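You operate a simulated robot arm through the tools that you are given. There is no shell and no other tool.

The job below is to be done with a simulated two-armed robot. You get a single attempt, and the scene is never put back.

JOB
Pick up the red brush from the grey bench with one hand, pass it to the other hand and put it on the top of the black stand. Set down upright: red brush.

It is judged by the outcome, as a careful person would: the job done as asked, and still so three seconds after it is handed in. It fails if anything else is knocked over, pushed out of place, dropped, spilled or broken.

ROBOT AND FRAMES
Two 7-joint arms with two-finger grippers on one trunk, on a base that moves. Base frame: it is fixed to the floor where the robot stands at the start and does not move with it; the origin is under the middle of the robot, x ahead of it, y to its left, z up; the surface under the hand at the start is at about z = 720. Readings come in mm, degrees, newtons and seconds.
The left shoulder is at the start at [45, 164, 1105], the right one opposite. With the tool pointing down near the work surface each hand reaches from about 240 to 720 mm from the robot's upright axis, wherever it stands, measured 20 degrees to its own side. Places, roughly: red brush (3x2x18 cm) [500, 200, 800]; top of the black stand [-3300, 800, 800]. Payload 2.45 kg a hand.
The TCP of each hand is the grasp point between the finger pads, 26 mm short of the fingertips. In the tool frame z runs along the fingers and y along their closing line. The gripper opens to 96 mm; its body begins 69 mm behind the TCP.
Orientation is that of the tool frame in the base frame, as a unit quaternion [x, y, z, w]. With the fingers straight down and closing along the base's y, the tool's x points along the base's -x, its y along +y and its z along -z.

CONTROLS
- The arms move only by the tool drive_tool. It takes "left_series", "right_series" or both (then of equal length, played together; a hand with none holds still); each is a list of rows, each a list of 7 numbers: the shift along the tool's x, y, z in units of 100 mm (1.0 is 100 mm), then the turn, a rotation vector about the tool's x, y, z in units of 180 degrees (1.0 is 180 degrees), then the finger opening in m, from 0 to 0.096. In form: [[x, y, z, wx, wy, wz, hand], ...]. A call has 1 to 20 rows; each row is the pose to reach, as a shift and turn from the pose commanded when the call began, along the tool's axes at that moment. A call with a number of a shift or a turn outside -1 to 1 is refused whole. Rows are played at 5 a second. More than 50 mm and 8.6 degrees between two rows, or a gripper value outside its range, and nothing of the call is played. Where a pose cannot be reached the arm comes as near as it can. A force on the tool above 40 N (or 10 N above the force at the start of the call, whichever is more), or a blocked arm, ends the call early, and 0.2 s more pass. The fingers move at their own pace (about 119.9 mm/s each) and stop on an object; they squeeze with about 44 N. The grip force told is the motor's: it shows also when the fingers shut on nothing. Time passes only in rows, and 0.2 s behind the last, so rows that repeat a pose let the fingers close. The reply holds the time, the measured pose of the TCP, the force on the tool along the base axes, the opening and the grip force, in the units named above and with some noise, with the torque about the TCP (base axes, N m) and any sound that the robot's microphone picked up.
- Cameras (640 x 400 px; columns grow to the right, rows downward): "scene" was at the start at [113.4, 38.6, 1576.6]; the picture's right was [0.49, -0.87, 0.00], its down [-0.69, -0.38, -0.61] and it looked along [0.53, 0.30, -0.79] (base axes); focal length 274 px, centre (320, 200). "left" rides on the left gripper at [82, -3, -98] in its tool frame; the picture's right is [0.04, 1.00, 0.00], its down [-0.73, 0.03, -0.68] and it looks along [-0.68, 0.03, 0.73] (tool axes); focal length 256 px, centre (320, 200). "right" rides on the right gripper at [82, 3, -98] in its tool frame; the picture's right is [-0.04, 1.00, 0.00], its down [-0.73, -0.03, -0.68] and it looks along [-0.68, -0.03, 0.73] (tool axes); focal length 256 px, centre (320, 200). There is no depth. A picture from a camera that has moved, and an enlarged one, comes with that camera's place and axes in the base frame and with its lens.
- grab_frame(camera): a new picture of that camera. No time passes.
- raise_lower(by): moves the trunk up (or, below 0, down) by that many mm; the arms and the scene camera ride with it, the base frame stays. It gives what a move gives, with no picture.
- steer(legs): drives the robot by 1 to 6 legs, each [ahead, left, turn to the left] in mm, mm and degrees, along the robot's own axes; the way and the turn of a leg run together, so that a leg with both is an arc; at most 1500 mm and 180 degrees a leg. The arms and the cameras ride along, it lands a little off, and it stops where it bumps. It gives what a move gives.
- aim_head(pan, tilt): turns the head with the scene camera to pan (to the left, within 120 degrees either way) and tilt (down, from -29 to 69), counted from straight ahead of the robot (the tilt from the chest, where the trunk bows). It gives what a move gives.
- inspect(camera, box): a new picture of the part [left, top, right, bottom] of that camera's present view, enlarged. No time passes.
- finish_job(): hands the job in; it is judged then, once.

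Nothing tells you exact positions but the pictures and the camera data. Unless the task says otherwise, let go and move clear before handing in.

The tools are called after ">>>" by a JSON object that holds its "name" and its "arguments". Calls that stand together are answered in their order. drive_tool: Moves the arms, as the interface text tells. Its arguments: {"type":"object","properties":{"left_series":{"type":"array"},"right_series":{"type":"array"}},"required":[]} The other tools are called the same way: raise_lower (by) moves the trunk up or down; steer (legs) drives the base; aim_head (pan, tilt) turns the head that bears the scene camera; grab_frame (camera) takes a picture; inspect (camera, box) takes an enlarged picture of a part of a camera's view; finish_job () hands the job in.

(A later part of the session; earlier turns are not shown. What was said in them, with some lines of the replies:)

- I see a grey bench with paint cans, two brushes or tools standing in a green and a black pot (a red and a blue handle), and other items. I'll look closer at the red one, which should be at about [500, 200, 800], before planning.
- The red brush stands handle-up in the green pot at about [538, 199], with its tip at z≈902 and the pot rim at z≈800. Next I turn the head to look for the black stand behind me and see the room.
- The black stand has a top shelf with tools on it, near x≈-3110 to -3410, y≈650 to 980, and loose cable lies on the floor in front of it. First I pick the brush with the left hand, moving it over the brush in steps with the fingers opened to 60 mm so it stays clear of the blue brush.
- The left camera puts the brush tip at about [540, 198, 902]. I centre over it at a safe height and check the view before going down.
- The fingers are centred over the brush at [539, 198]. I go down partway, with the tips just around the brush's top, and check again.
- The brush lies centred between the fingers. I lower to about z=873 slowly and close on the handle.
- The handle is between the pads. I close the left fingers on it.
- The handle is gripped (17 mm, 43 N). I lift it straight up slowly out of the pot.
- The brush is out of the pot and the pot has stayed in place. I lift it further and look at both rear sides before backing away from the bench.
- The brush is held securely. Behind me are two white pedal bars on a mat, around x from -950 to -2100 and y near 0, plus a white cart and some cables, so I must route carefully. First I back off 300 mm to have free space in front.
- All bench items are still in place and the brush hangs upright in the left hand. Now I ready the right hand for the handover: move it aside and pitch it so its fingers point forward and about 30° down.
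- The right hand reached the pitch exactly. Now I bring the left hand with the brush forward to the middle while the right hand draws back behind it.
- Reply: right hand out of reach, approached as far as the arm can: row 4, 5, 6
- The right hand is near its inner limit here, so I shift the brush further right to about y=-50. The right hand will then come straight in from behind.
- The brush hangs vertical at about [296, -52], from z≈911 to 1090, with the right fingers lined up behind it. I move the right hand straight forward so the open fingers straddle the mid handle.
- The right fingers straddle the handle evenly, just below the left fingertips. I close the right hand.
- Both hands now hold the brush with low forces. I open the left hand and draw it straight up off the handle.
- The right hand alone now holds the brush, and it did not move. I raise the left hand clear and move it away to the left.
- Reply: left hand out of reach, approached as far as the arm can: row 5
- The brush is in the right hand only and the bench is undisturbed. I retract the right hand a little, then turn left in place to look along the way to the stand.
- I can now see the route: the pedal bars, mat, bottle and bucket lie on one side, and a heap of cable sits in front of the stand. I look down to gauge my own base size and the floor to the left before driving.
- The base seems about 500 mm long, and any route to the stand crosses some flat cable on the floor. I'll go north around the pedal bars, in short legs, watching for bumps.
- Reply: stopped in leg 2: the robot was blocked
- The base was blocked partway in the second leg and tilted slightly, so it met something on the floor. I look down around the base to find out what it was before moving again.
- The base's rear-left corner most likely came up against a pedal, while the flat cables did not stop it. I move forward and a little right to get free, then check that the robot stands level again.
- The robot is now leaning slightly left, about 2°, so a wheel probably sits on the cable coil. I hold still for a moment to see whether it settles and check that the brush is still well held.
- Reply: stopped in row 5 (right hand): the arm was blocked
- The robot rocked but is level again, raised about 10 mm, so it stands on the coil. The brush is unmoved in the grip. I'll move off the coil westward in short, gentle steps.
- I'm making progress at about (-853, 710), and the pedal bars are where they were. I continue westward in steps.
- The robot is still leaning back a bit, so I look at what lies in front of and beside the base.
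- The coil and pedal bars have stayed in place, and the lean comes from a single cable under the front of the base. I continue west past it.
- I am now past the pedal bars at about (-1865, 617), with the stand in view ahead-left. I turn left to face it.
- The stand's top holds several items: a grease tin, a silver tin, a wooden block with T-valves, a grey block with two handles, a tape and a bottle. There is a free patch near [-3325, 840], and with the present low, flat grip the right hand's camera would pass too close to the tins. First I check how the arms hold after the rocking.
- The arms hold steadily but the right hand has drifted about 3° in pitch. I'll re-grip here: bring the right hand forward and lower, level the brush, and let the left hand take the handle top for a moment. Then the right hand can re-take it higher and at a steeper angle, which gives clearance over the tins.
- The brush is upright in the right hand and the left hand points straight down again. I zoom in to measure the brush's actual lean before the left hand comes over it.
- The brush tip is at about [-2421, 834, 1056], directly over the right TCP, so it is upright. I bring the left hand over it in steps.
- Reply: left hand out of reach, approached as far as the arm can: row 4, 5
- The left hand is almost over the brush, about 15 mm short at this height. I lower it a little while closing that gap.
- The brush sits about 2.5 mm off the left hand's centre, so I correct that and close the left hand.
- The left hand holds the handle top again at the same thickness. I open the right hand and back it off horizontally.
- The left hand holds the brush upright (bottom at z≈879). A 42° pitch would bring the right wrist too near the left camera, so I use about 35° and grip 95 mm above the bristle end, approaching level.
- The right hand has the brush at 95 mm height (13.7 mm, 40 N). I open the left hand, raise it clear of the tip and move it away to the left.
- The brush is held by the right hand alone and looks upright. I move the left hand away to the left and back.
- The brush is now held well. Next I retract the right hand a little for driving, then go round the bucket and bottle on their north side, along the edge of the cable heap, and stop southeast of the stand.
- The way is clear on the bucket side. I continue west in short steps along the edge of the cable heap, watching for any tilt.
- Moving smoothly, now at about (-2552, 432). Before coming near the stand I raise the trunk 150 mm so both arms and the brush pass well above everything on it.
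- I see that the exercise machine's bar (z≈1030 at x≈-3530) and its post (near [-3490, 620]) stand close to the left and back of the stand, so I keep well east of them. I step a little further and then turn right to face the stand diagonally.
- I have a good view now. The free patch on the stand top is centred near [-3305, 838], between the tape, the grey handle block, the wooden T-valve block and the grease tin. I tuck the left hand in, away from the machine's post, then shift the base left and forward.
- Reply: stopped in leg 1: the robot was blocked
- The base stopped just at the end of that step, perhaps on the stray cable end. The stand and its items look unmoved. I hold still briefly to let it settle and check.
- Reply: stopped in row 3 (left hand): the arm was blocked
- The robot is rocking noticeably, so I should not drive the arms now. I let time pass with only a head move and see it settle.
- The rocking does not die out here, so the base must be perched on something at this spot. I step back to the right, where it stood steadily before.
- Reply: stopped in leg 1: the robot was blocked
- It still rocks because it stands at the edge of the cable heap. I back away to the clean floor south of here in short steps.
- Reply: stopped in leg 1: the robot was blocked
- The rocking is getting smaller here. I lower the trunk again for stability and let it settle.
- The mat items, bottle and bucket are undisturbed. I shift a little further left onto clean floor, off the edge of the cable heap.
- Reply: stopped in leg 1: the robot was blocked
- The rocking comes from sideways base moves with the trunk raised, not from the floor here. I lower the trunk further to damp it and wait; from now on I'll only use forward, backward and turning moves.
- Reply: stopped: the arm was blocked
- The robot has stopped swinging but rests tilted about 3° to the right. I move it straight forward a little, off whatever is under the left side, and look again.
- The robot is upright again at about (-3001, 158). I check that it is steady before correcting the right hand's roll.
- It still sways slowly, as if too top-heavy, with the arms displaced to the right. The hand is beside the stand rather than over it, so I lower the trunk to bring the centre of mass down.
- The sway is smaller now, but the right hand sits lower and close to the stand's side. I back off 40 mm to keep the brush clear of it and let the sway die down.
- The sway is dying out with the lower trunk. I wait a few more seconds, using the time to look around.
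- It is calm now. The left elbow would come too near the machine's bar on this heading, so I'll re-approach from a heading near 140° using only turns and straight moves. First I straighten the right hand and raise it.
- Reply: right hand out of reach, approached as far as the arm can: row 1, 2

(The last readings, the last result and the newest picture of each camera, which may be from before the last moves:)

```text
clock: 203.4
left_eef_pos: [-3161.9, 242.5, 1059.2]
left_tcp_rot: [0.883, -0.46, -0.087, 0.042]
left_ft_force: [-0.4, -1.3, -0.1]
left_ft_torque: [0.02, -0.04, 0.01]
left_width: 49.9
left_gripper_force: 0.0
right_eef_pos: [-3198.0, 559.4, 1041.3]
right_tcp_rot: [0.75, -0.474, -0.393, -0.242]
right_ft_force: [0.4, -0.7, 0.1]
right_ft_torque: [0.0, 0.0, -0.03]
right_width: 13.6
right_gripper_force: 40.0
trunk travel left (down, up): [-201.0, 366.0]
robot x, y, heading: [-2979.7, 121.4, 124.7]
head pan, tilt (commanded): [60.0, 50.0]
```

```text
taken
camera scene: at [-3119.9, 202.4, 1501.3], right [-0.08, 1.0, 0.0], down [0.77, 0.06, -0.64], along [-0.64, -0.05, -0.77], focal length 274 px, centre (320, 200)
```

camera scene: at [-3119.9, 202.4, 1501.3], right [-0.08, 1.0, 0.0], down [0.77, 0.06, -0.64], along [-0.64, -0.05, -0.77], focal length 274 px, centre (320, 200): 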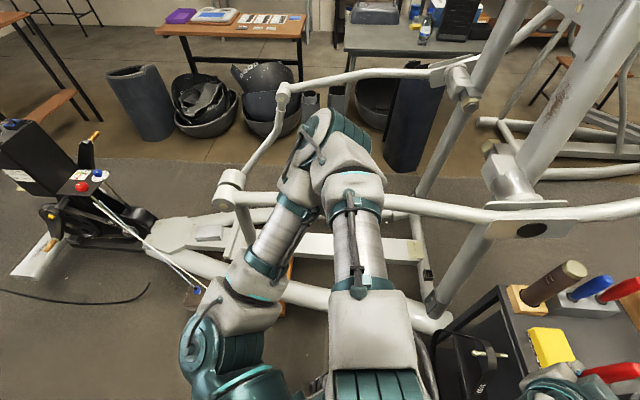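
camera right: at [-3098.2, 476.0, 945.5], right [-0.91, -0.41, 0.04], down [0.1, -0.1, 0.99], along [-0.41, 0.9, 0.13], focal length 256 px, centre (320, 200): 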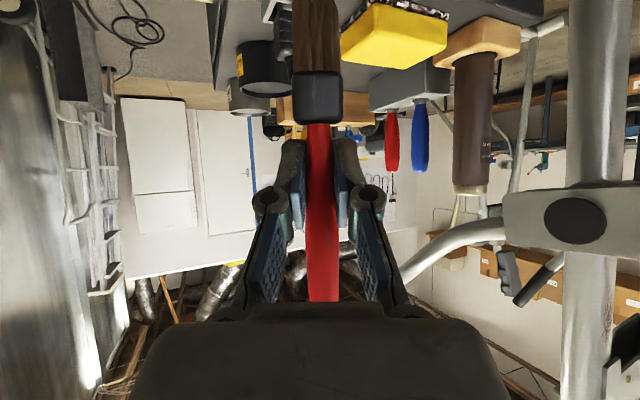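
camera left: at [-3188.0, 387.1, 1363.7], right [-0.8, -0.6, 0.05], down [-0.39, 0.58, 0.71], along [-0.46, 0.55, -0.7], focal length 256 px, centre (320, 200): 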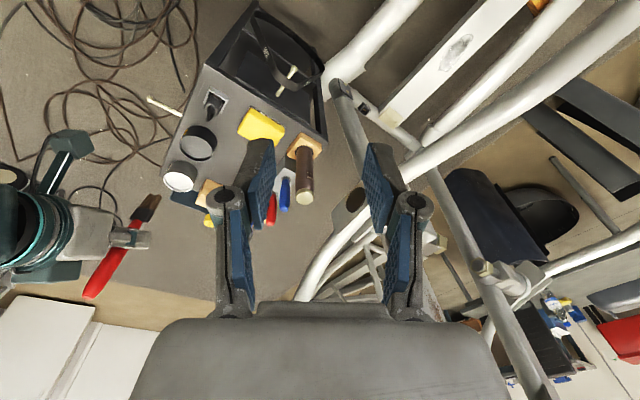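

The robot is perfectly calm now. The left elbow sits well above the machine's bar (about z 1260), so driving straight forward here is safe; the brush bottom at z≈945 clears what lies ahead. I drive forward in two gentle steps.

>>> {"name": "steer", "arguments": {"legs": [[75, 0, 0]]}}

>>> {"name": "steer", "arguments": {"legs": [[75, 0, 0]]}}

>>> {"name": "aim_head", "arguments": {"pan": 0, "tilt": 58}}

>>> {"name": "grab_frame", "arguments": {"camera": "scene"}}

>>> {"name": "grab_frame", "arguments": {"camera": "right"}}

```text
clock: 204.4
left_eef_pos: [-3205.2, 302.4, 1059.0]
left_tcp_rot: [0.883, -0.46, -0.088, 0.043]
left_ft_force: [-0.1, 0.4, -1.0]
left_ft_torque: [-0.06, 0.01, 0.02]
left_width: 50.0
left_gripper_force: 0.0
right_eef_pos: [-3239.7, 621.2, 1040.8]
right_tcp_rot: [0.751, -0.473, -0.393, -0.24]
right_ft_force: [-0.5, -0.2, 0.0]
right_ft_torque: [0.01, -0.05, -0.02]
right_width: 13.4
right_gripper_force: 40.2
trunk travel left (down, up): [-201.0, 366.0]
robot x, y, heading: [-3023.7, 182.0, 124.7]
head pan, tilt (commanded): [60.0, 50.0]
```

```text
clock: 205.4
left_eef_pos: [-3246.7, 364.8, 1060.5]
left_tcp_rot: [0.882, -0.461, -0.088, 0.043]
left_ft_force: [-0.6, -0.4, 0.0]
left_ft_torque: [-0.03, -0.03, 0.0]
left_width: 50.4
left_gripper_force: 0.1
right_eef_pos: [-3281.2, 682.0, 1041.2]
right_tcp_rot: [0.75, -0.473, -0.393, -0.241]
right_ft_force: [-0.8, -0.2, -1.3]
right_ft_torque: [0.02, -0.03, -0.01]
right_width: 13.8
right_gripper_force: 39.7
trunk travel left (down, up): [-201.0, 366.0]
robot x, y, heading: [-3065.9, 246.1, 124.6]
head pan, tilt (commanded): [60.0, 50.0]
```

```text
clock: 206.7
left_eef_pos: [-3244.4, 362.1, 1060.6]
left_tcp_rot: [0.882, -0.46, -0.089, 0.041]
left_ft_force: [-0.7, -0.7, 1.1]
left_ft_torque: [0.01, -0.02, 0.01]
left_width: 49.7
left_gripper_force: 0.1
right_eef_pos: [-3280.5, 679.4, 1044.3]
right_tcp_rot: [0.749, -0.474, -0.395, -0.242]
right_ft_force: [0.0, 0.7, -0.1]
right_ft_torque: [0.0, 0.01, 0.01]
right_width: 13.5
right_gripper_force: 39.9
trunk travel left (down, up): [-201.0, 366.0]
robot x, y, heading: [-3064.0, 244.8, 124.6]
head pan, tilt (commanded): [0.0, 58.0]
```

```text
taken
camera scene: at [-3166.4, 388.4, 1491.0], right [0.82, 0.57, 0.0], down [0.48, -0.7, -0.53], along [-0.3, 0.43, -0.85], focal length 274 px, centre (320, 200)
```

scene: 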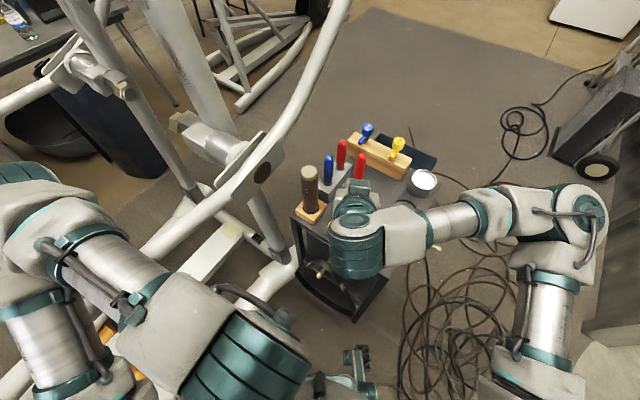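

```text
taken
camera right: at [-3228.4, 563.2, 1032.7], right [-0.91, -0.41, 0.04], down [0.1, -0.11, 0.99], along [-0.4, 0.9, 0.14], focal length 256 px, centre (320, 200)
```

right: 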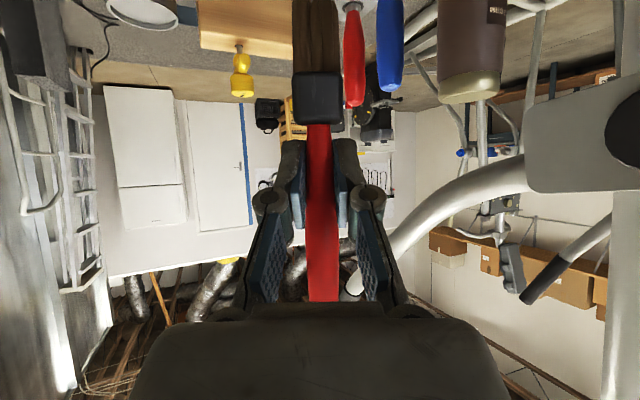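

I'm steady at about (-3065, 246). Now I move the right hand level over the free patch at about [-3305, 838].

>>> {"name": "drive_tool", "arguments": {"right_series": [[-0.11, -0.06, 0.155, 0, 0, 0, 0.0], [-0.22, -0.12, 0.31, 0, 0, 0, 0.0], [-0.33, -0.18, 0.467, 0, 0, 0, 0.0], [-0.44, -0.235, 0.623, 0, 0, 0, 0.0], [-0.44, -0.235, 0.623, 0, 0, 0, 0.0]]}}

>>> {"name": "grab_frame", "arguments": {"camera": "right"}}

>>> {"name": "grab_frame", "arguments": {"camera": "scene"}}

```text
clock: 207.9
left_eef_pos: [-3243.4, 362.7, 1060.3]
left_tcp_rot: [0.882, -0.461, -0.09, 0.042]
left_ft_force: [-0.3, -0.7, -0.5]
left_ft_torque: [0.03, 0.02, -0.02]
left_width: 50.0
left_gripper_force: 0.0
right_eef_pos: [-3291.2, 758.6, 1044.4]
right_tcp_rot: [0.749, -0.474, -0.394, -0.242]
right_ft_force: [0.2, 0.4, -0.7]
right_ft_torque: [-0.03, -0.01, -0.01]
right_width: 13.7
right_gripper_force: 40.3
trunk travel left (down, up): [-201.0, 366.0]
robot x, y, heading: [-3068.2, 247.1, 124.6]
head pan, tilt (commanded): [0.0, 58.0]
```

```text
taken
camera right: at [-3240.2, 642.2, 1033.0], right [-0.91, -0.41, 0.04], down [0.1, -0.11, 0.99], along [-0.4, 0.9, 0.14], focal length 256 px, centre (320, 200)
```

right: 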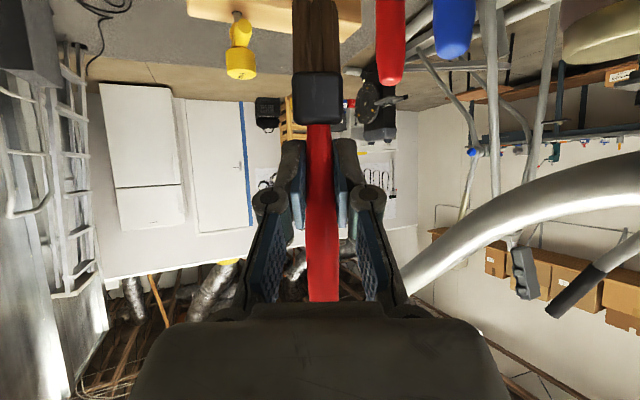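

```text
taken
camera scene: at [-3166.1, 388.7, 1491.0], right [0.82, 0.57, 0.0], down [0.48, -0.7, -0.53], along [-0.3, 0.43, -0.85], focal length 274 px, centre (320, 200)
```

scene: 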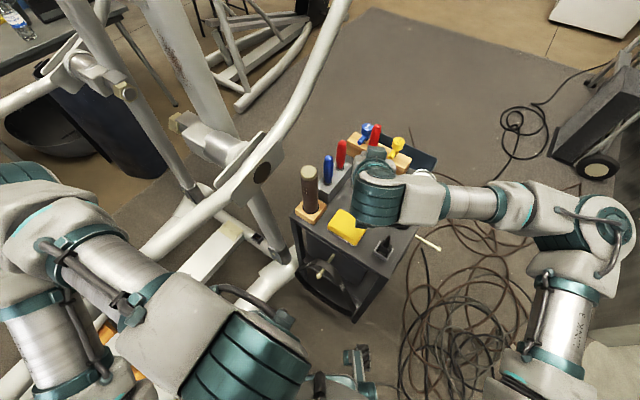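

>>> {"name": "drive_tool", "arguments": {"right_series": [[-0.11, -0.055, 0.155, 0, 0, 0, 0.0], [-0.22, -0.11, 0.31, 0, 0, 0, 0.0], [-0.33, -0.165, 0.467, 0, 0, 0, 0.0], [-0.446, -0.217, 0.63, 0, 0, 0, 0.0], [-0.446, -0.217, 0.63, 0, 0, 0, 0.0]]}}

>>> {"name": "grab_frame", "arguments": {"camera": "right"}}

>>> {"name": "inspect", "arguments": {"camera": "scene", "box": [270, 90, 460, 290]}}

>>> {"name": "grab_frame", "arguments": {"camera": "left"}}

```text
clock: 209.1
left_eef_pos: [-3242.7, 361.7, 1060.9]
left_tcp_rot: [0.882, -0.46, -0.089, 0.041]
left_ft_force: [0.3, -0.9, 0.0]
left_ft_torque: [-0.04, -0.03, 0.0]
left_width: 49.9
left_gripper_force: 0.1
right_eef_pos: [-3303.6, 836.8, 1045.1]
right_tcp_rot: [0.749, -0.473, -0.396, -0.242]
right_ft_force: [0.2, -1.0, -0.2]
right_ft_torque: [0.01, -0.03, 0.01]
right_width: 13.4
right_gripper_force: 39.9
trunk travel left (down, up): [-201.0, 366.0]
robot x, y, heading: [-3069.7, 243.9, 124.4]
head pan, tilt (commanded): [0.0, 58.0]
```

```text
taken
camera right: at [-3253.8, 720.5, 1034.1], right [-0.91, -0.41, 0.04], down [0.1, -0.11, 0.99], along [-0.4, 0.9, 0.14], focal length 256 px, centre (320, 200)
```

right: 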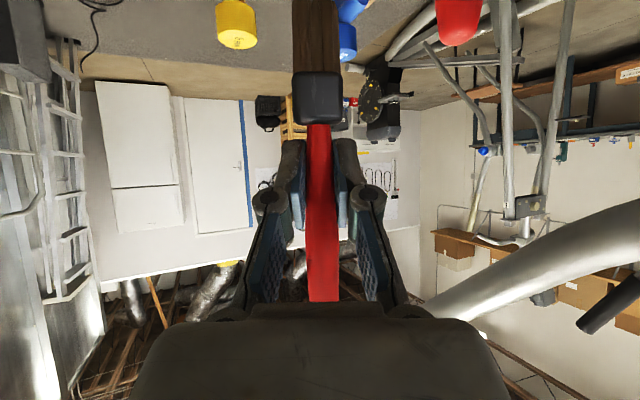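

```text
2.00 times, centred on (365, 190) of scene
camera zoom: at [-3166.0, 389.0, 1491.0], right [0.82, 0.57, 0.0], down [0.48, -0.7, -0.53], along [-0.3, 0.43, -0.85], focal length 548 px, centre (230, 220)
```

zoom: 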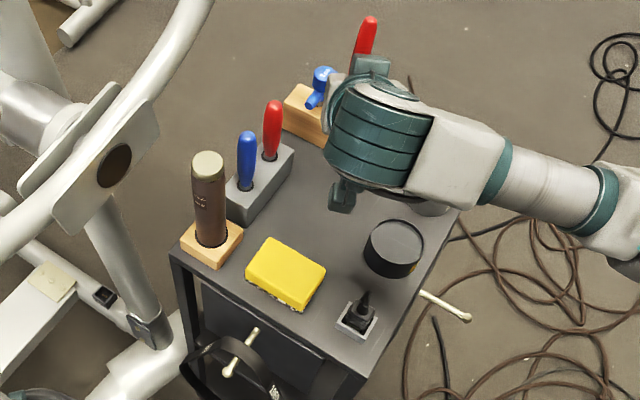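

```text
taken
camera left: at [-3175.5, 296.3, 1146.7], right [-0.78, -0.6, 0.15], down [-0.3, 0.58, 0.76], along [-0.55, 0.55, -0.63], focal length 256 px, centre (320, 200)
```

left: 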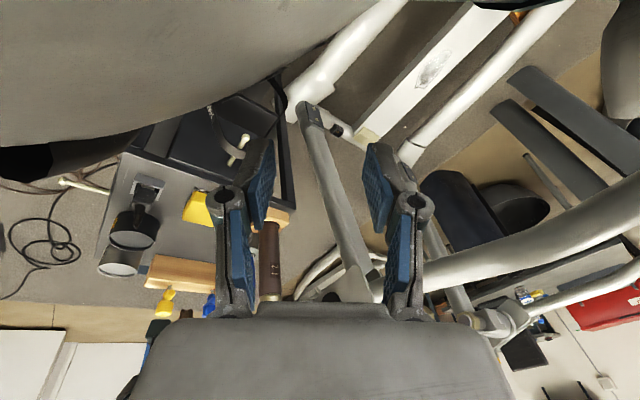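

The hand is over the patch. I compare the brush in the grip with how it looked right after the re-grip, to see whether it pivoted during the rocking.

>>> {"name": "inspect", "arguments": {"camera": "right", "box": [250, 0, 390, 310]}}

>>> {"name": "inspect", "arguments": {"camera": "scene", "box": [320, 80, 420, 170]}}

```text
1.29 times, centred on (320, 155) of right
camera zoom: at [-3253.8, 720.5, 1034.1], right [-0.91, -0.41, 0.04], down [0.1, -0.11, 0.99], along [-0.4, 0.9, 0.14], focal length 330 px, centre (320, 258)
```

zoom: 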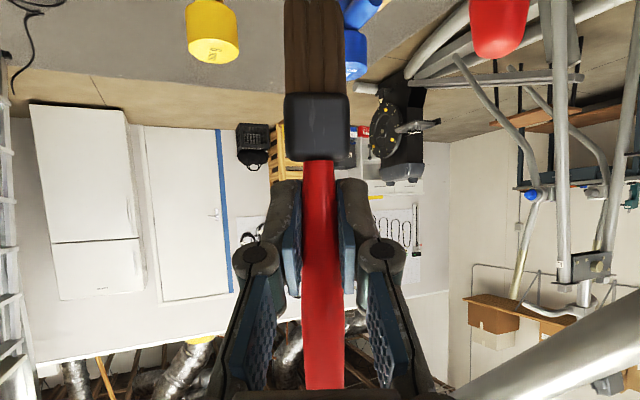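

```text
4.44 times, centred on (370, 125) of scene
camera zoom: at [-3166.0, 389.0, 1491.0], right [0.82, 0.57, 0.0], down [0.48, -0.7, -0.53], along [-0.3, 0.43, -0.85], focal length 1219 px, centre (98, 533)
```

zoom: 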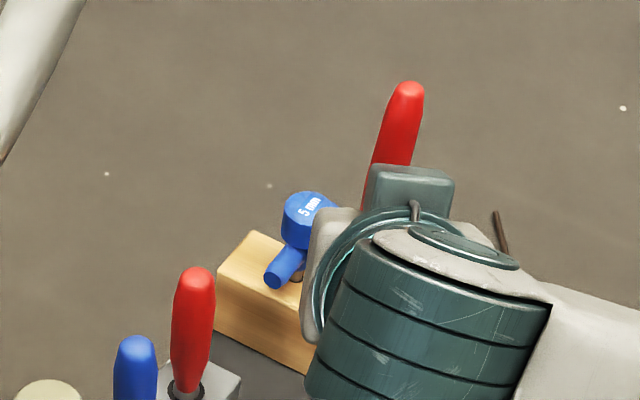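

>>> {"name": "inspect", "arguments": {"camera": "right", "box": [280, 240, 360, 305]}}

>>> {"name": "inspect", "arguments": {"camera": "right", "box": [270, 0, 370, 130]}}

```text
6.15 times, centred on (320, 272) of right
camera zoom: at [-3253.8, 720.5, 1034.1], right [-0.91, -0.41, 0.04], down [0.1, -0.11, 0.99], along [-0.4, 0.9, 0.14], focal length 1575 px, centre (320, -246)
```

zoom: 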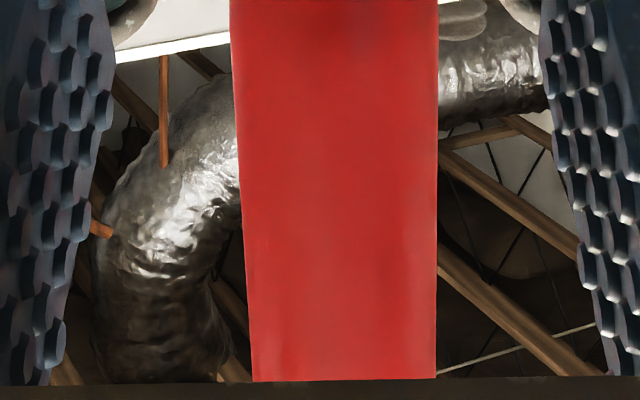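

```text
3.08 times, centred on (320, 65) of right
camera zoom: at [-3253.8, 720.5, 1034.1], right [-0.91, -0.41, 0.04], down [0.1, -0.11, 0.99], along [-0.4, 0.9, 0.14], focal length 788 px, centre (320, 615)
```

zoom: 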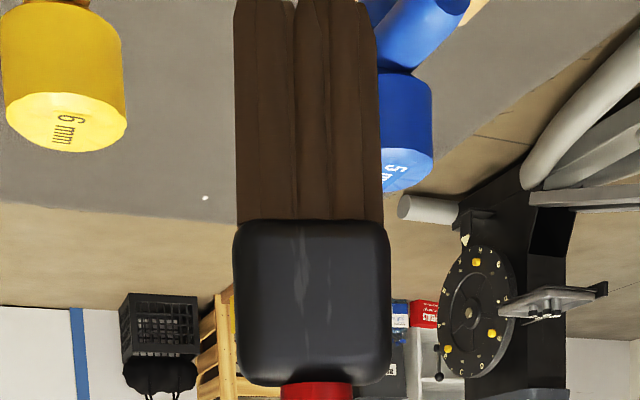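

The brush has crept about 8 mm forward in the fingers but is still near upright. I descend 100 mm first and check the surroundings.

>>> {"name": "drive_tool", "arguments": {"right_series": [[0.137, -0.002, 0.095, 0, 0, 0, 0.0], [0.274, -0.004, 0.19, 0, 0, 0, 0.0], [0.411, -0.006, 0.285, 0, 0, 0, 0.0], [0.548, -0.008, 0.38, 0, 0, 0, 0.0], [0.685, -0.01, 0.475, 0, 0, 0, 0.0], [0.822, -0.012, 0.569, 0, 0, 0, 0.0], [0.822, -0.012, 0.569, 0, 0, 0, 0.0]]}}

>>> {"name": "grab_frame", "arguments": {"camera": "right"}}

>>> {"name": "inspect", "arguments": {"camera": "scene", "box": [270, 90, 460, 290]}}

```text
clock: 210.7
left_eef_pos: [-3243.1, 361.0, 1060.0]
left_tcp_rot: [0.882, -0.46, -0.089, 0.041]
left_ft_force: [1.0, 0.0, -0.5]
left_ft_torque: [-0.02, 0.0, 0.0]
left_width: 49.8
left_gripper_force: 0.0
right_eef_pos: [-3304.4, 836.4, 945.1]
right_tcp_rot: [0.749, -0.474, -0.394, -0.243]
right_ft_force: [0.0, -0.2, 0.0]
right_ft_torque: [-0.05, 0.02, -0.03]
right_width: 13.6
right_gripper_force: 40.2
trunk travel left (down, up): [-201.0, 366.0]
robot x, y, heading: [-3065.2, 243.9, 124.6]
head pan, tilt (commanded): [0.0, 58.0]
```

```text
taken
camera right: at [-3253.1, 720.3, 933.9], right [-0.91, -0.41, 0.04], down [0.1, -0.11, 0.99], along [-0.4, 0.9, 0.14], focal length 256 px, centre (320, 200)
```

right: 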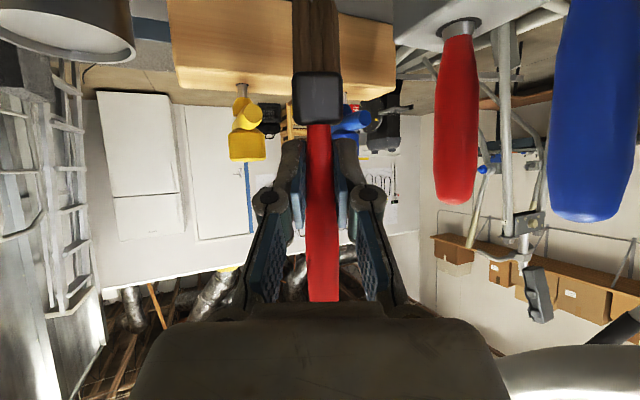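

```text
2.00 times, centred on (365, 190) of scene
camera zoom: at [-3166.1, 389.0, 1491.0], right [0.82, 0.57, 0.0], down [0.48, -0.7, -0.53], along [-0.3, 0.43, -0.85], focal length 548 px, centre (230, 220)
```

zoom: 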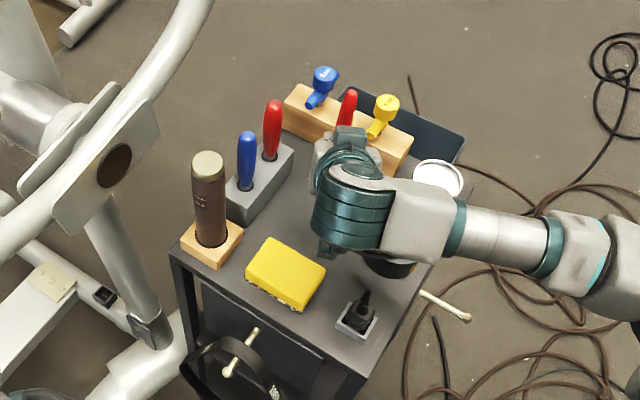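

>>> {"name": "drive_tool", "arguments": {"right_series": [[0.1, -0.001, 0.07, 0, 0, 0, 0.0], [0.2, -0.003, 0.139, 0, 0, 0, 0.0], [0.28, -0.004, 0.194, 0, 0, 0, 0.0], [0.28, -0.004, 0.194, 0, 0, 0, 0.0]]}}

>>> {"name": "inspect", "arguments": {"camera": "scene", "box": [300, 110, 430, 240]}}

>>> {"name": "grab_frame", "arguments": {"camera": "right"}}

```text
clock: 211.7
left_eef_pos: [-3243.6, 361.0, 1061.0]
left_tcp_rot: [0.882, -0.46, -0.089, 0.041]
left_ft_force: [-0.5, 0.1, 0.3]
left_ft_torque: [0.0, 0.0, -0.01]
left_width: 50.3
left_gripper_force: 0.0
right_eef_pos: [-3302.5, 837.0, 910.0]
right_tcp_rot: [0.749, -0.474, -0.395, -0.242]
right_ft_force: [-0.8, 0.2, -0.2]
right_ft_torque: [0.05, -0.02, 0.01]
right_width: 13.6
right_gripper_force: 40.1
trunk travel left (down, up): [-201.0, 366.0]
robot x, y, heading: [-3064.0, 244.3, 124.2]
head pan, tilt (commanded): [0.0, 58.0]
```

```text
3.08 times, centred on (365, 175) of scene
camera zoom: at [-3166.2, 389.1, 1491.0], right [0.82, 0.57, 0.0], down [0.48, -0.7, -0.53], along [-0.3, 0.43, -0.85], focal length 844 px, centre (182, 277)
```

zoom: 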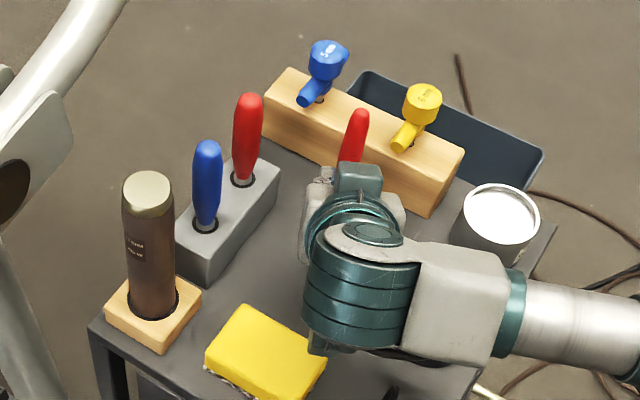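

```text
taken
camera right: at [-3253.0, 721.0, 899.5], right [-0.91, -0.41, 0.04], down [0.1, -0.11, 0.99], along [-0.4, 0.9, 0.14], focal length 256 px, centre (320, 200)
```

right: 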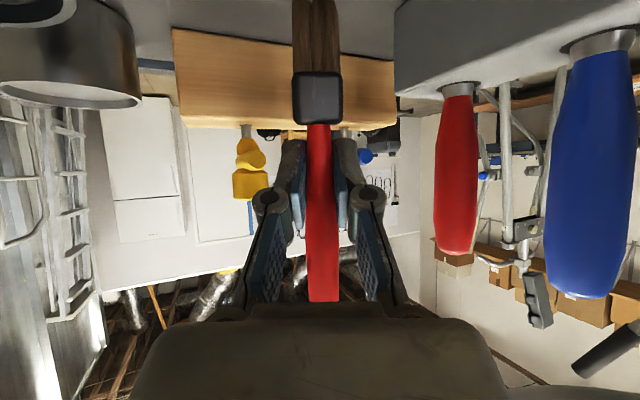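

>>> {"name": "drive_tool", "arguments": {"right_series": [[0.025, 0, 0.017, 0, 0, 0, 0.0], [0.05, -0.001, 0.034, 0, 0, 0, 0.0], [0.075, -0.001, 0.052, 0, 0, 0, 0.0], [0.075, -0.001, 0.052, 0, 0, 0, 0.0]]}}

>>> {"name": "drive_tool", "arguments": {"right_series": [[0.016, 0, 0.011, 0, 0, 0, 0.0], [0.033, 0, 0.023, 0, 0, 0, 0.0], [0.033, 0, 0.023, 0, 0, 0, 0.0]]}}

```text
clock: 212.7
left_eef_pos: [-3243.8, 361.8, 1060.8]
left_tcp_rot: [0.882, -0.461, -0.089, 0.041]
left_ft_force: [0.5, -0.6, 0.5]
left_ft_torque: [0.04, 0.01, 0.02]
left_width: 49.9
left_gripper_force: 0.1
right_eef_pos: [-3303.9, 838.5, 900.5]
right_tcp_rot: [0.749, -0.474, -0.394, -0.242]
right_ft_force: [0.2, 0.2, -0.6]
right_ft_torque: [0.02, 0.03, 0.0]
right_width: 13.6
right_gripper_force: 39.9
trunk travel left (down, up): [-201.0, 366.0]
robot x, y, heading: [-3065.1, 240.0, 124.6]
head pan, tilt (commanded): [0.0, 58.0]
```

```text
clock: 213.5
left_eef_pos: [-3243.6, 362.0, 1061.0]
left_tcp_rot: [0.882, -0.461, -0.09, 0.041]
left_ft_force: [-0.6, 0.4, -0.6]
left_ft_torque: [0.0, -0.04, 0.0]
left_width: 50.1
left_gripper_force: 0.0
right_eef_pos: [-3304.4, 837.2, 897.0]
right_tcp_rot: [0.75, -0.474, -0.395, -0.241]
right_ft_force: [-0.3, -0.6, 0.3]
right_ft_torque: [0.01, -0.02, -0.03]
right_width: 13.6
right_gripper_force: 40.6
trunk travel left (down, up): [-201.0, 366.0]
robot x, y, heading: [-3065.9, 242.9, 124.4]
head pan, tilt (commanded): [0.0, 58.0]
```

>>> {"name": "drive_tool", "arguments": {"right_series": [[0.016, 0, 0.011, 0, 0, 0, 0.0], [0.033, 0, 0.023, 0, 0, 0, 0.0], [0.033, 0, 0.023, 0, 0, 0, 0.0]]}}

>>> {"name": "drive_tool", "arguments": {"right_series": [[0.016, 0, 0.011, 0, 0, 0, 0.0], [0.025, 0, 0.017, 0, 0, 0, 0.0], [0.025, 0, 0.017, 0, 0, 0, 0.0]]}}

```text
clock: 214.3
left_eef_pos: [-3243.6, 360.2, 1062.2]
left_tcp_rot: [0.882, -0.461, -0.09, 0.041]
left_ft_force: [0.5, 0.3, 0.1]
left_ft_torque: [0.06, 0.01, 0.02]
left_width: 49.9
left_gripper_force: 0.0
right_eef_pos: [-3304.8, 837.5, 893.5]
right_tcp_rot: [0.75, -0.474, -0.394, -0.241]
right_ft_force: [-0.1, -0.8, -0.3]
right_ft_torque: [-0.02, 0.03, -0.03]
right_width: 13.4
right_gripper_force: 40.3
trunk travel left (down, up): [-201.0, 366.0]
robot x, y, heading: [-3068.9, 244.8, 124.7]
head pan, tilt (commanded): [0.0, 58.0]
```

```text
clock: 215.1
left_eef_pos: [-3242.9, 359.7, 1061.5]
left_tcp_rot: [0.882, -0.46, -0.09, 0.041]
left_ft_force: [-0.3, 0.7, 0.7]
left_ft_torque: [-0.01, -0.01, 0.01]
left_width: 50.0
left_gripper_force: 0.2
right_eef_pos: [-3305.6, 837.7, 891.5]
right_tcp_rot: [0.749, -0.473, -0.397, -0.242]
right_ft_force: [-1.7, 3.7, 14.5]
right_ft_torque: [0.44, 0.21, 0.0]
right_width: 13.5
right_gripper_force: 39.9
trunk travel left (down, up): [-201.0, 366.0]
robot x, y, heading: [-3067.2, 243.6, 124.4]
head pan, tilt (commanded): [0.0, 58.0]
```

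The bristle end has touched down at TCP z≈891.5 with about 14 N. The contact point is centred under the brush (8 mm ahead of the TCP, as expected), so it stands flat. I ease off about 1.5 mm to lower the pressure and check.

>>> {"name": "drive_tool", "arguments": {"right_series": [[-0.006, 0, -0.004, 0, 0, 0, 0.0], [-0.012, 0, -0.0085, 0, 0, 0, 0.0], [-0.012, 0, -0.0085, 0, 0, 0, 0.0]]}}

>>> {"name": "inspect", "arguments": {"camera": "scene", "box": [300, 110, 430, 240]}}

>>> {"name": "grab_frame", "arguments": {"camera": "right"}}

```text
clock: 215.9
left_eef_pos: [-3244.2, 360.7, 1059.9]
left_tcp_rot: [0.882, -0.461, -0.09, 0.042]
left_ft_force: [-0.7, -0.2, 0.6]
left_ft_torque: [0.01, 0.02, 0.0]
left_width: 50.1
left_gripper_force: 0.1
right_eef_pos: [-3304.3, 835.7, 892.0]
right_tcp_rot: [0.75, -0.473, -0.395, -0.241]
right_ft_force: [-3.7, 4.0, 15.5]
right_ft_torque: [0.5, 0.34, 0.1]
right_width: 13.4
right_gripper_force: 40.2
trunk travel left (down, up): [-201.0, 366.0]
robot x, y, heading: [-3068.2, 243.6, 124.4]
head pan, tilt (commanded): [0.0, 58.0]
```

```text
3.08 times, centred on (365, 175) of scene
camera zoom: at [-3165.7, 386.9, 1491.4], right [0.82, 0.57, 0.0], down [0.48, -0.7, -0.53], along [-0.3, 0.43, -0.85], focal length 844 px, centre (182, 277)
```

zoom: 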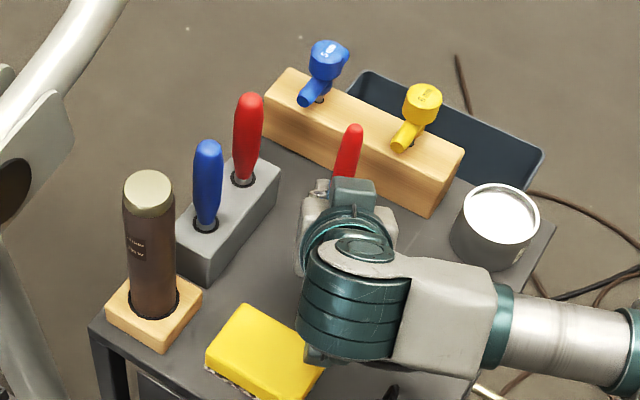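

```text
taken
camera right: at [-3254.2, 720.1, 881.1], right [-0.91, -0.41, 0.04], down [0.1, -0.11, 0.99], along [-0.4, 0.9, 0.14], focal length 256 px, centre (320, 200)
```

right: 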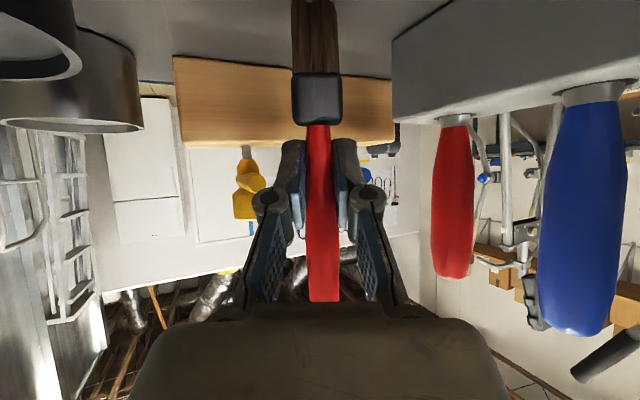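

>>> {"name": "drive_tool", "arguments": {"right_series": [[-0.01, 0, -0.007, 0, 0, 0, 0.0], [-0.02, 0, -0.014, 0, 0, 0, 0.0], [-0.02, 0, -0.014, 0, 0, 0, 0.0]]}}

```text
clock: 216.7
left_eef_pos: [-3243.7, 361.4, 1060.5]
left_tcp_rot: [0.882, -0.461, -0.089, 0.04]
left_ft_force: [-0.3, 0.1, 0.1]
left_ft_torque: [-0.02, -0.01, -0.01]
left_width: 49.8
left_gripper_force: 0.0
right_eef_pos: [-3304.1, 836.8, 891.9]
right_tcp_rot: [0.751, -0.473, -0.393, -0.241]
right_ft_force: [-0.2, -0.7, 1.4]
right_ft_torque: [-0.08, -0.01, 0.02]
right_width: 13.4
right_gripper_force: 40.2
trunk travel left (down, up): [-201.0, 366.0]
robot x, y, heading: [-3066.0, 249.6, 124.5]
head pan, tilt (commanded): [0.0, 58.0]
```

The load is nearly zero now, so the brush just touches. I lower half a millimetre and then open the fingers slowly.

>>> {"name": "drive_tool", "arguments": {"right_series": [[0.004, 0, 0.003, 0, 0, 0, 0.0], [0.005, 0, 0.0035, 0, 0, 0, 0.0], [0.005, 0, 0.0035, 0, 0, 0, 0.0]]}}

```text
clock: 217.5
left_eef_pos: [-3243.4, 362.4, 1060.5]
left_tcp_rot: [0.882, -0.46, -0.09, 0.042]
left_ft_force: [-0.4, 0.3, -0.9]
left_ft_torque: [0.01, 0.03, -0.02]
left_width: 49.6
left_gripper_force: 0.0
right_eef_pos: [-3303.9, 837.4, 895.0]
right_tcp_rot: [0.749, -0.473, -0.395, -0.242]
right_ft_force: [-0.3, 0.3, -0.5]
right_ft_torque: [0.0, 0.02, -0.02]
right_width: 13.6
right_gripper_force: 40.6
trunk travel left (down, up): [-201.0, 366.0]
robot x, y, heading: [-3061.5, 248.9, 124.3]
head pan, tilt (commanded): [0.0, 58.0]
```

>>> {"name": "drive_tool", "arguments": {"right_series": [[0.006, 0, 0.004, 0, 0, 0, 0.0], [0.012, 0, 0.0085, 0, 0, 0, 0.0], [0.012, 0, 0.0085, 0, 0, 0, 0.0]]}}

>>> {"name": "drive_tool", "arguments": {"right_series": [[0.004, 0, 0.003, 0, 0, 0, 0.0], [0.008, 0, 0.0057, 0, 0, 0, 0.0], [0.008, 0, 0.0057, 0, 0, 0, 0.0]]}}

```text
clock: 218.3
left_eef_pos: [-3243.9, 361.9, 1060.9]
left_tcp_rot: [0.882, -0.461, -0.089, 0.042]
left_ft_force: [-0.8, 1.1, -0.2]
left_ft_torque: [0.01, 0.04, -0.05]
left_width: 50.0
left_gripper_force: 0.0
right_eef_pos: [-3304.9, 836.5, 891.7]
right_tcp_rot: [0.749, -0.473, -0.396, -0.242]
right_ft_force: [0.1, 0.8, 2.6]
right_ft_torque: [0.08, 0.0, 0.02]
right_width: 13.4
right_gripper_force: 40.0
trunk travel left (down, up): [-201.0, 366.0]
robot x, y, heading: [-3066.0, 246.0, 124.2]
head pan, tilt (commanded): [0.0, 58.0]
```

```text
clock: 219.1
left_eef_pos: [-3243.1, 361.3, 1060.5]
left_tcp_rot: [0.882, -0.461, -0.089, 0.04]
left_ft_force: [0.4, -0.2, -0.9]
left_ft_torque: [0.01, -0.03, -0.02]
left_width: 49.7
left_gripper_force: 0.0
right_eef_pos: [-3304.1, 838.0, 891.1]
right_tcp_rot: [0.749, -0.474, -0.396, -0.242]
right_ft_force: [-1.6, 1.1, 9.0]
right_ft_torque: [0.2, 0.04, -0.01]
right_width: 13.3
right_gripper_force: 40.1
trunk travel left (down, up): [-201.0, 366.0]
robot x, y, heading: [-3067.5, 240.0, 124.4]
head pan, tilt (commanded): [0.0, 58.0]
```

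>>> {"name": "drive_tool", "arguments": {"right_series": [[-0.004, 0, -0.003, 0, 0, 0, 0.0], [-0.004, 0, -0.003, 0, 0, 0, 0.0]]}}

```text
clock: 219.7
left_eef_pos: [-3244.0, 361.2, 1060.8]
left_tcp_rot: [0.882, -0.461, -0.089, 0.042]
left_ft_force: [0.5, 0.5, -0.5]
left_ft_torque: [0.01, -0.02, -0.04]
left_width: 50.1
left_gripper_force: 0.0
right_eef_pos: [-3304.9, 837.7, 891.8]
right_tcp_rot: [0.749, -0.473, -0.395, -0.242]
right_ft_force: [-0.7, 1.3, 9.2]
right_ft_torque: [0.2, 0.04, -0.03]
right_width: 13.5
right_gripper_force: 40.0
trunk travel left (down, up): [-201.0, 366.0]
robot x, y, heading: [-3067.8, 244.0, 124.6]
head pan, tilt (commanded): [0.0, 58.0]
```

The brush stands with light pressure, centred on its base. I open the fingers in small steps, symmetrically.

>>> {"name": "drive_tool", "arguments": {"right_series": [[0, 0, 0, 0, 0, 0, 0.0145], [0, 0, 0, 0, 0, 0, 0.016], [0, 0, 0, 0, 0, 0, 0.018], [0, 0, 0, 0, 0, 0, 0.021], [0, 0, 0, 0, 0, 0, 0.025], [0, 0, 0, 0, 0, 0, 0.03], [0, 0, 0, 0, 0, 0, 0.03]]}}

>>> {"name": "grab_frame", "arguments": {"camera": "right"}}

>>> {"name": "inspect", "arguments": {"camera": "scene", "box": [300, 110, 430, 240]}}

```text
clock: 221.3
left_eef_pos: [-3243.2, 362.2, 1060.3]
left_tcp_rot: [0.882, -0.46, -0.09, 0.041]
left_ft_force: [0.1, -0.5, 0.3]
left_ft_torque: [0.06, 0.01, 0.03]
left_width: 50.2
left_gripper_force: 0.1
right_eef_pos: [-3304.4, 838.0, 891.8]
right_tcp_rot: [0.75, -0.473, -0.395, -0.241]
right_ft_force: [-0.3, -0.7, 0.0]
right_ft_torque: [0.0, 0.01, 0.01]
right_width: 30.0
right_gripper_force: 0.0
trunk travel left (down, up): [-201.0, 366.0]
robot x, y, heading: [-3067.2, 244.2, 124.4]
head pan, tilt (commanded): [0.0, 58.0]
```

```text
taken
camera right: at [-3254.4, 720.9, 880.5], right [-0.91, -0.41, 0.04], down [0.1, -0.11, 0.99], along [-0.4, 0.9, 0.14], focal length 256 px, centre (320, 200)
```

right: 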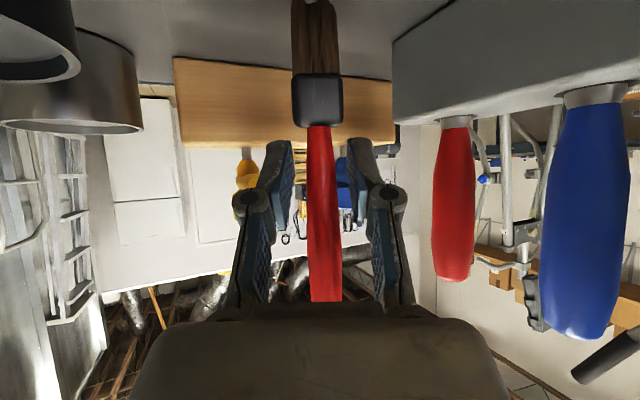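

```text
3.08 times, centred on (365, 175) of scene
camera zoom: at [-3166.2, 389.2, 1490.9], right [0.82, 0.57, 0.0], down [0.48, -0.7, -0.53], along [-0.3, 0.43, -0.85], focal length 844 px, centre (182, 277)
```

zoom: 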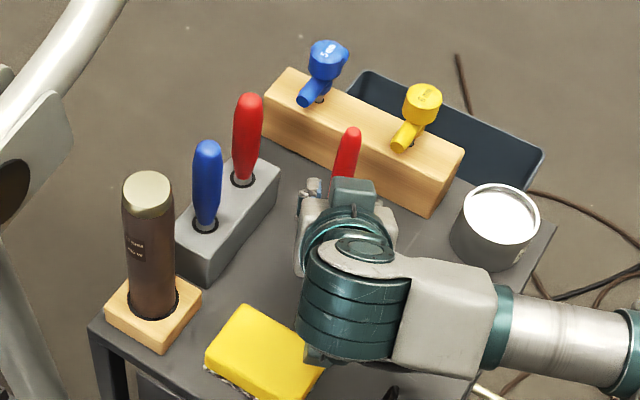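

The brush stands on its own between the open fingers. I open wider and draw the hand back along its own axis, away and upward.

>>> {"name": "drive_tool", "arguments": {"right_series": [[0, 0, 0, 0, 0, 0, 0.04], [0, 0, 0, 0, 0, 0, 0.05], [0, 0, 0, 0, 0, 0, 0.06], [0, 0, 0, 0, 0, 0, 0.06]]}}

>>> {"name": "grab_frame", "arguments": {"camera": "right"}}

```text
clock: 222.3
left_eef_pos: [-3244.5, 362.1, 1061.1]
left_tcp_rot: [0.882, -0.46, -0.089, 0.041]
left_ft_force: [0.1, -0.4, 0.4]
left_ft_torque: [0.02, 0.02, -0.01]
left_width: 50.2
left_gripper_force: 0.0
right_eef_pos: [-3305.6, 838.0, 891.5]
right_tcp_rot: [0.75, -0.473, -0.394, -0.241]
right_ft_force: [0.3, -0.1, 0.6]
right_ft_torque: [0.01, 0.0, -0.04]
right_width: 59.8
right_gripper_force: 0.1
trunk travel left (down, up): [-201.0, 366.0]
robot x, y, heading: [-3063.2, 246.1, 124.4]
head pan, tilt (commanded): [0.0, 58.0]
```

```text
taken
camera right: at [-3254.4, 720.9, 880.5], right [-0.91, -0.41, 0.04], down [0.1, -0.11, 0.99], along [-0.4, 0.9, 0.14], focal length 256 px, centre (320, 200)
```

right: 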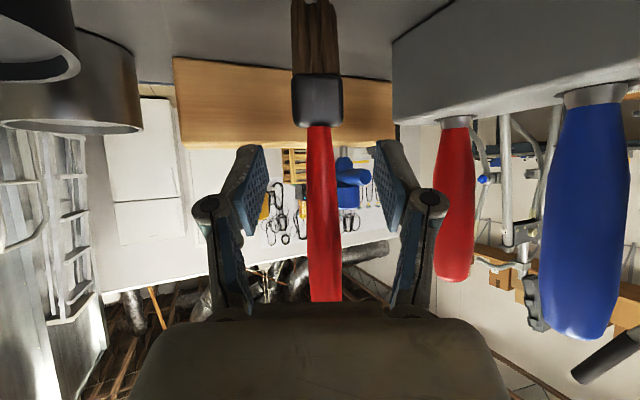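

>>> {"name": "drive_tool", "arguments": {"right_series": [[0, 0, -0.08, 0, 0, 0, 0.06], [0, 0, -0.18, 0, 0, 0, 0.06], [0, 0, -0.28, 0, 0, 0, 0.06], [0, 0, -0.4, 0, 0, 0, 0.06], [0, 0, -0.52, 0, 0, 0, 0.06], [0, 0, -0.64, 0, 0, 0, 0.06], [0, 0, -0.76, 0, 0, 0, 0.06], [0, 0, -0.88, 0, 0, 0, 0.06], [0, 0, -1.0, 0, 0, 0, 0.06], [0, 0, -1.0, 0, 0, 0, 0.06]]}}

>>> {"name": "grab_frame", "arguments": {"camera": "right"}}

>>> {"name": "inspect", "arguments": {"camera": "scene", "box": [270, 90, 460, 290]}}

```text
clock: 224.5
left_eef_pos: [-3244.5, 361.4, 1060.2]
left_tcp_rot: [0.882, -0.461, -0.089, 0.041]
left_ft_force: [-0.6, 0.8, 0.5]
left_ft_torque: [0.01, 0.02, -0.01]
left_width: 50.0
left_gripper_force: 0.0
right_eef_pos: [-3269.9, 763.6, 948.9]
right_tcp_rot: [0.749, -0.473, -0.395, -0.242]
right_ft_force: [-1.2, -0.4, -0.2]
right_ft_torque: [-0.01, 0.01, -0.02]
right_width: 60.0
right_gripper_force: 0.0
trunk travel left (down, up): [-201.0, 366.0]
robot x, y, heading: [-3067.6, 245.4, 124.6]
head pan, tilt (commanded): [0.0, 58.0]
```

```text
taken
camera right: at [-3218.7, 647.9, 937.4], right [-0.91, -0.41, 0.04], down [0.1, -0.11, 0.99], along [-0.4, 0.9, 0.14], focal length 256 px, centre (320, 200)
```

right: 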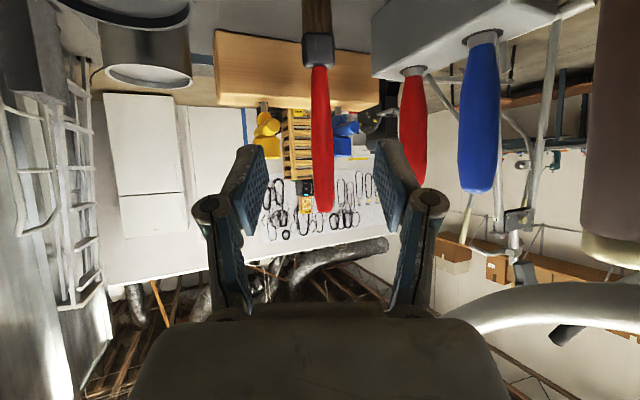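

```text
2.00 times, centred on (365, 190) of scene
camera zoom: at [-3166.1, 389.0, 1490.9], right [0.82, 0.57, 0.0], down [0.48, -0.7, -0.53], along [-0.3, 0.43, -0.85], focal length 548 px, centre (230, 220)
```

zoom: 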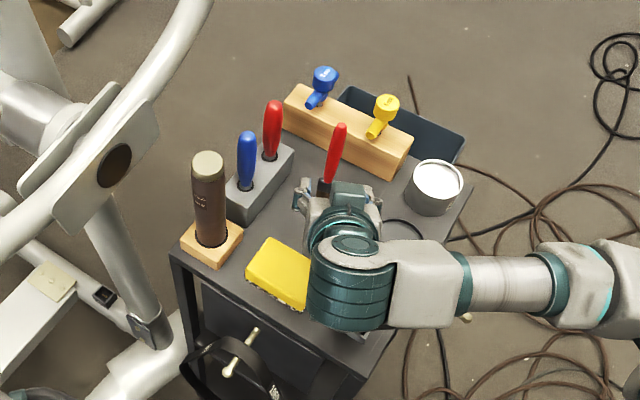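

The brush stands upright and the hand is off it. I move the hand further back and up, then check the whole stand.

>>> {"name": "drive_tool", "arguments": {"right_series": [[0, 0, -0.15, 0, 0, 0, 0.06], [0, 0, -0.3, 0, 0, 0, 0.06], [0, 0, -0.45, 0, 0, 0, 0.06], [0, 0, -0.6, 0, 0, 0, 0.06], [0, 0, -0.75, 0, 0, 0, 0.06], [0, 0, -0.9, 0, 0, 0, 0.06], [0, 0, -0.9, 0, 0, 0, 0.06]]}}

>>> {"name": "grab_frame", "arguments": {"camera": "right"}}

>>> {"name": "inspect", "arguments": {"camera": "scene", "box": [270, 90, 460, 290]}}

```text
clock: 226.1
left_eef_pos: [-3243.9, 361.5, 1060.2]
left_tcp_rot: [0.882, -0.461, -0.089, 0.042]
left_ft_force: [-0.3, 0.2, 0.6]
left_ft_torque: [0.0, 0.01, 0.01]
left_width: 50.0
left_gripper_force: 0.1
right_eef_pos: [-3235.7, 696.2, 998.7]
right_tcp_rot: [0.749, -0.474, -0.394, -0.243]
right_ft_force: [-0.1, -0.1, 0.0]
right_ft_torque: [0.0, 0.04, 0.04]
right_width: 60.1
right_gripper_force: 0.0
trunk travel left (down, up): [-201.0, 366.0]
robot x, y, heading: [-3064.8, 245.9, 124.3]
head pan, tilt (commanded): [0.0, 58.0]
```

```text
taken
camera right: at [-3185.2, 580.9, 988.3], right [-0.91, -0.41, 0.04], down [0.1, -0.11, 0.99], along [-0.4, 0.9, 0.14], focal length 256 px, centre (320, 200)
```

right: 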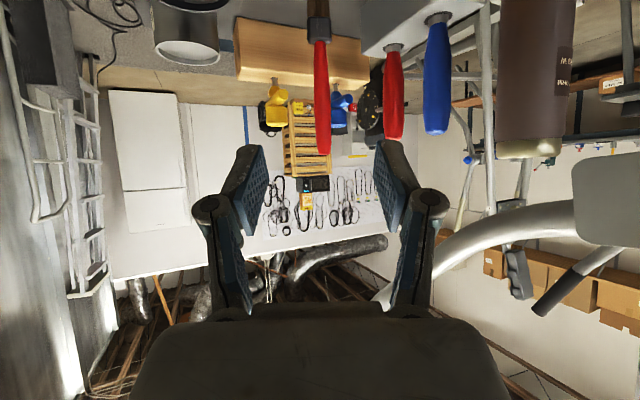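

```text
2.00 times, centred on (365, 190) of scene
camera zoom: at [-3166.2, 388.8, 1490.9], right [0.82, 0.57, 0.0], down [0.48, -0.7, -0.53], along [-0.3, 0.43, -0.85], focal length 548 px, centre (230, 220)
```

zoom: 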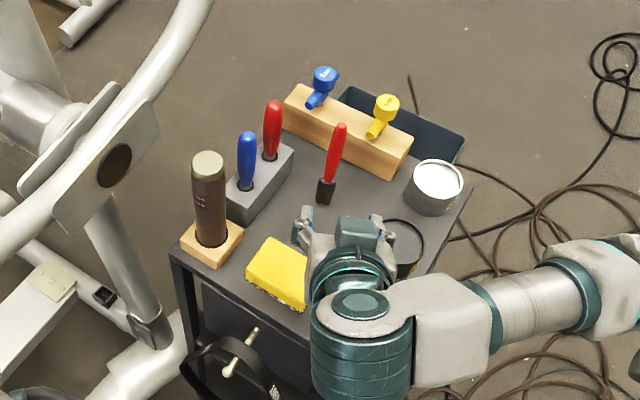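

The red brush stands upright on the stand top, clear of every other item, and nothing on the stand has moved. I look back once at the floor items I passed, then re-check the brush.

>>> {"name": "aim_head", "arguments": {"pan": -118, "tilt": 50}}

>>> {"name": "grab_frame", "arguments": {"camera": "scene"}}

>>> {"name": "aim_head", "arguments": {"pan": 0, "tilt": 55}}

>>> {"name": "inspect", "arguments": {"camera": "scene", "box": [270, 110, 460, 310]}}

>>> {"name": "grab_frame", "arguments": {"camera": "right"}}

```text
clock: 228.1
left_eef_pos: [-3243.0, 362.1, 1061.0]
left_tcp_rot: [0.882, -0.46, -0.089, 0.041]
left_ft_force: [0.2, 0.1, -0.7]
left_ft_torque: [0.01, 0.0, -0.01]
left_width: 49.8
left_gripper_force: 0.1
right_eef_pos: [-3234.9, 697.0, 998.2]
right_tcp_rot: [0.749, -0.474, -0.394, -0.243]
right_ft_force: [-0.1, 0.7, 0.8]
right_ft_torque: [0.0, 0.02, -0.02]
right_width: 60.0
right_gripper_force: 0.0
trunk travel left (down, up): [-201.0, 366.0]
robot x, y, heading: [-3067.1, 247.1, 124.4]
head pan, tilt (commanded): [-118.0, 50.0]
```

```text
taken
camera scene: at [-3050.4, 340.6, 1501.6], right [0.11, -0.99, 0.0], down [-0.76, -0.09, -0.64], along [0.64, 0.07, -0.77], focal length 274 px, centre (320, 200)
```

scene: 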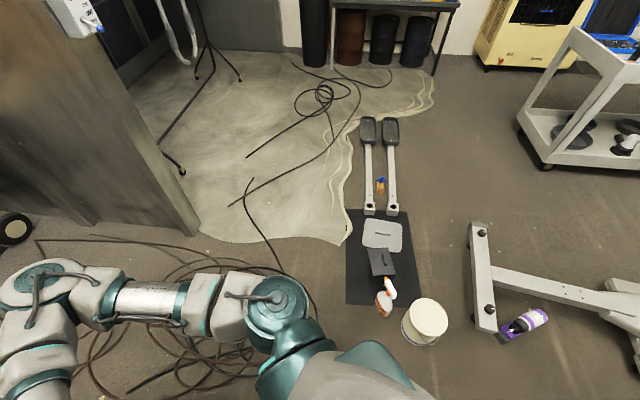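

```text
clock: 230.1
left_eef_pos: [-3244.1, 361.3, 1061.4]
left_tcp_rot: [0.882, -0.461, -0.09, 0.042]
left_ft_force: [0.5, 0.0, -0.3]
left_ft_torque: [-0.03, 0.01, -0.01]
left_width: 49.8
left_gripper_force: 0.1
right_eef_pos: [-3236.0, 697.1, 999.1]
right_tcp_rot: [0.749, -0.474, -0.394, -0.242]
right_ft_force: [0.4, 0.4, 0.2]
right_ft_torque: [0.0, 0.02, 0.0]
right_width: 59.7
right_gripper_force: 0.1
trunk travel left (down, up): [-201.0, 366.0]
robot x, y, heading: [-3065.5, 248.0, 124.5]
head pan, tilt (commanded): [0.0, 55.0]
```

```text
2.00 times, centred on (365, 210) of scene
camera zoom: at [-3167.9, 391.3, 1494.7], right [0.82, 0.57, 0.0], down [0.46, -0.68, -0.57], along [-0.32, 0.47, -0.82], focal length 548 px, centre (230, 180)
```

zoom: 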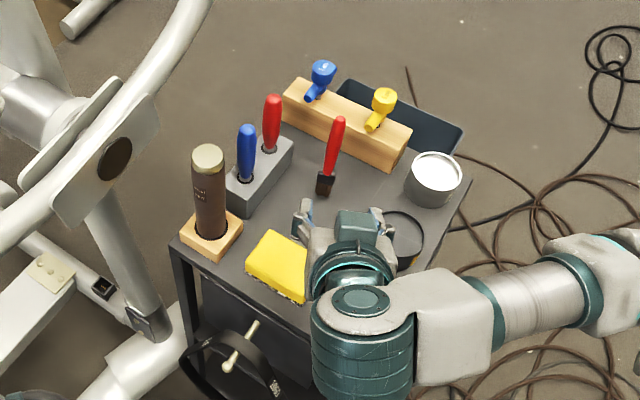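

```text
taken
camera right: at [-3185.2, 580.8, 988.3], right [-0.91, -0.41, 0.04], down [0.1, -0.11, 0.99], along [-0.4, 0.9, 0.14], focal length 256 px, centre (320, 200)
```

right: 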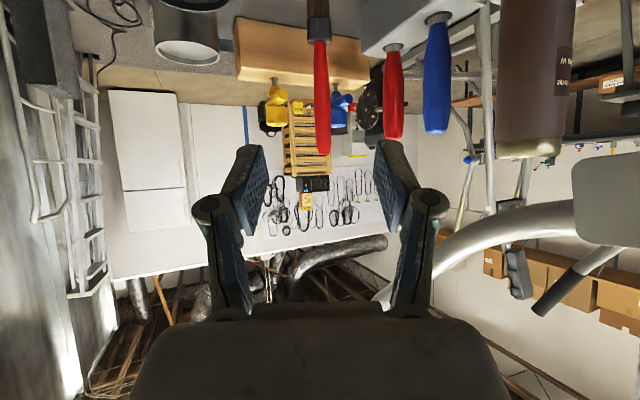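

The brush has stood still and upright on the stand since I let go. The floor items are where they were, and both hands are clear. I hand the job in.

>>> {"name": "finish_job", "arguments": {}}

```text
The job is handed in.
```

The red brush now stands upright on top of the black stand. It is in the free patch between the tape, the grey handle block, the wooden T-valve block and the grease tin. It did not move in the last pictures, taken several seconds after I let go, and both hands were clear of it.

- **Pick-up and pass:** The left hand lifted the brush out of the green pot, and the right hand took it and set it down. Partway there, the left hand held it again briefly so the right hand could grip higher and clear the tins. The right hand still did the final placing.
- **Base bump:** Early in the drive the base was blocked once, probably by one of the white pedal bars, and I also had to drive over loose floor cables. The pedals, cables, bucket and spray bottle looked to be in their original places when I checked afterwards.
- **Rocking:** Near the stand the robot rocked for a while after sideways moves with the trunk raised. Nothing was dropped, and no stand items moved in the pictures.
- **Bench:** The bench looked undisturbed when I left it. I did not look at it closely again at the end.
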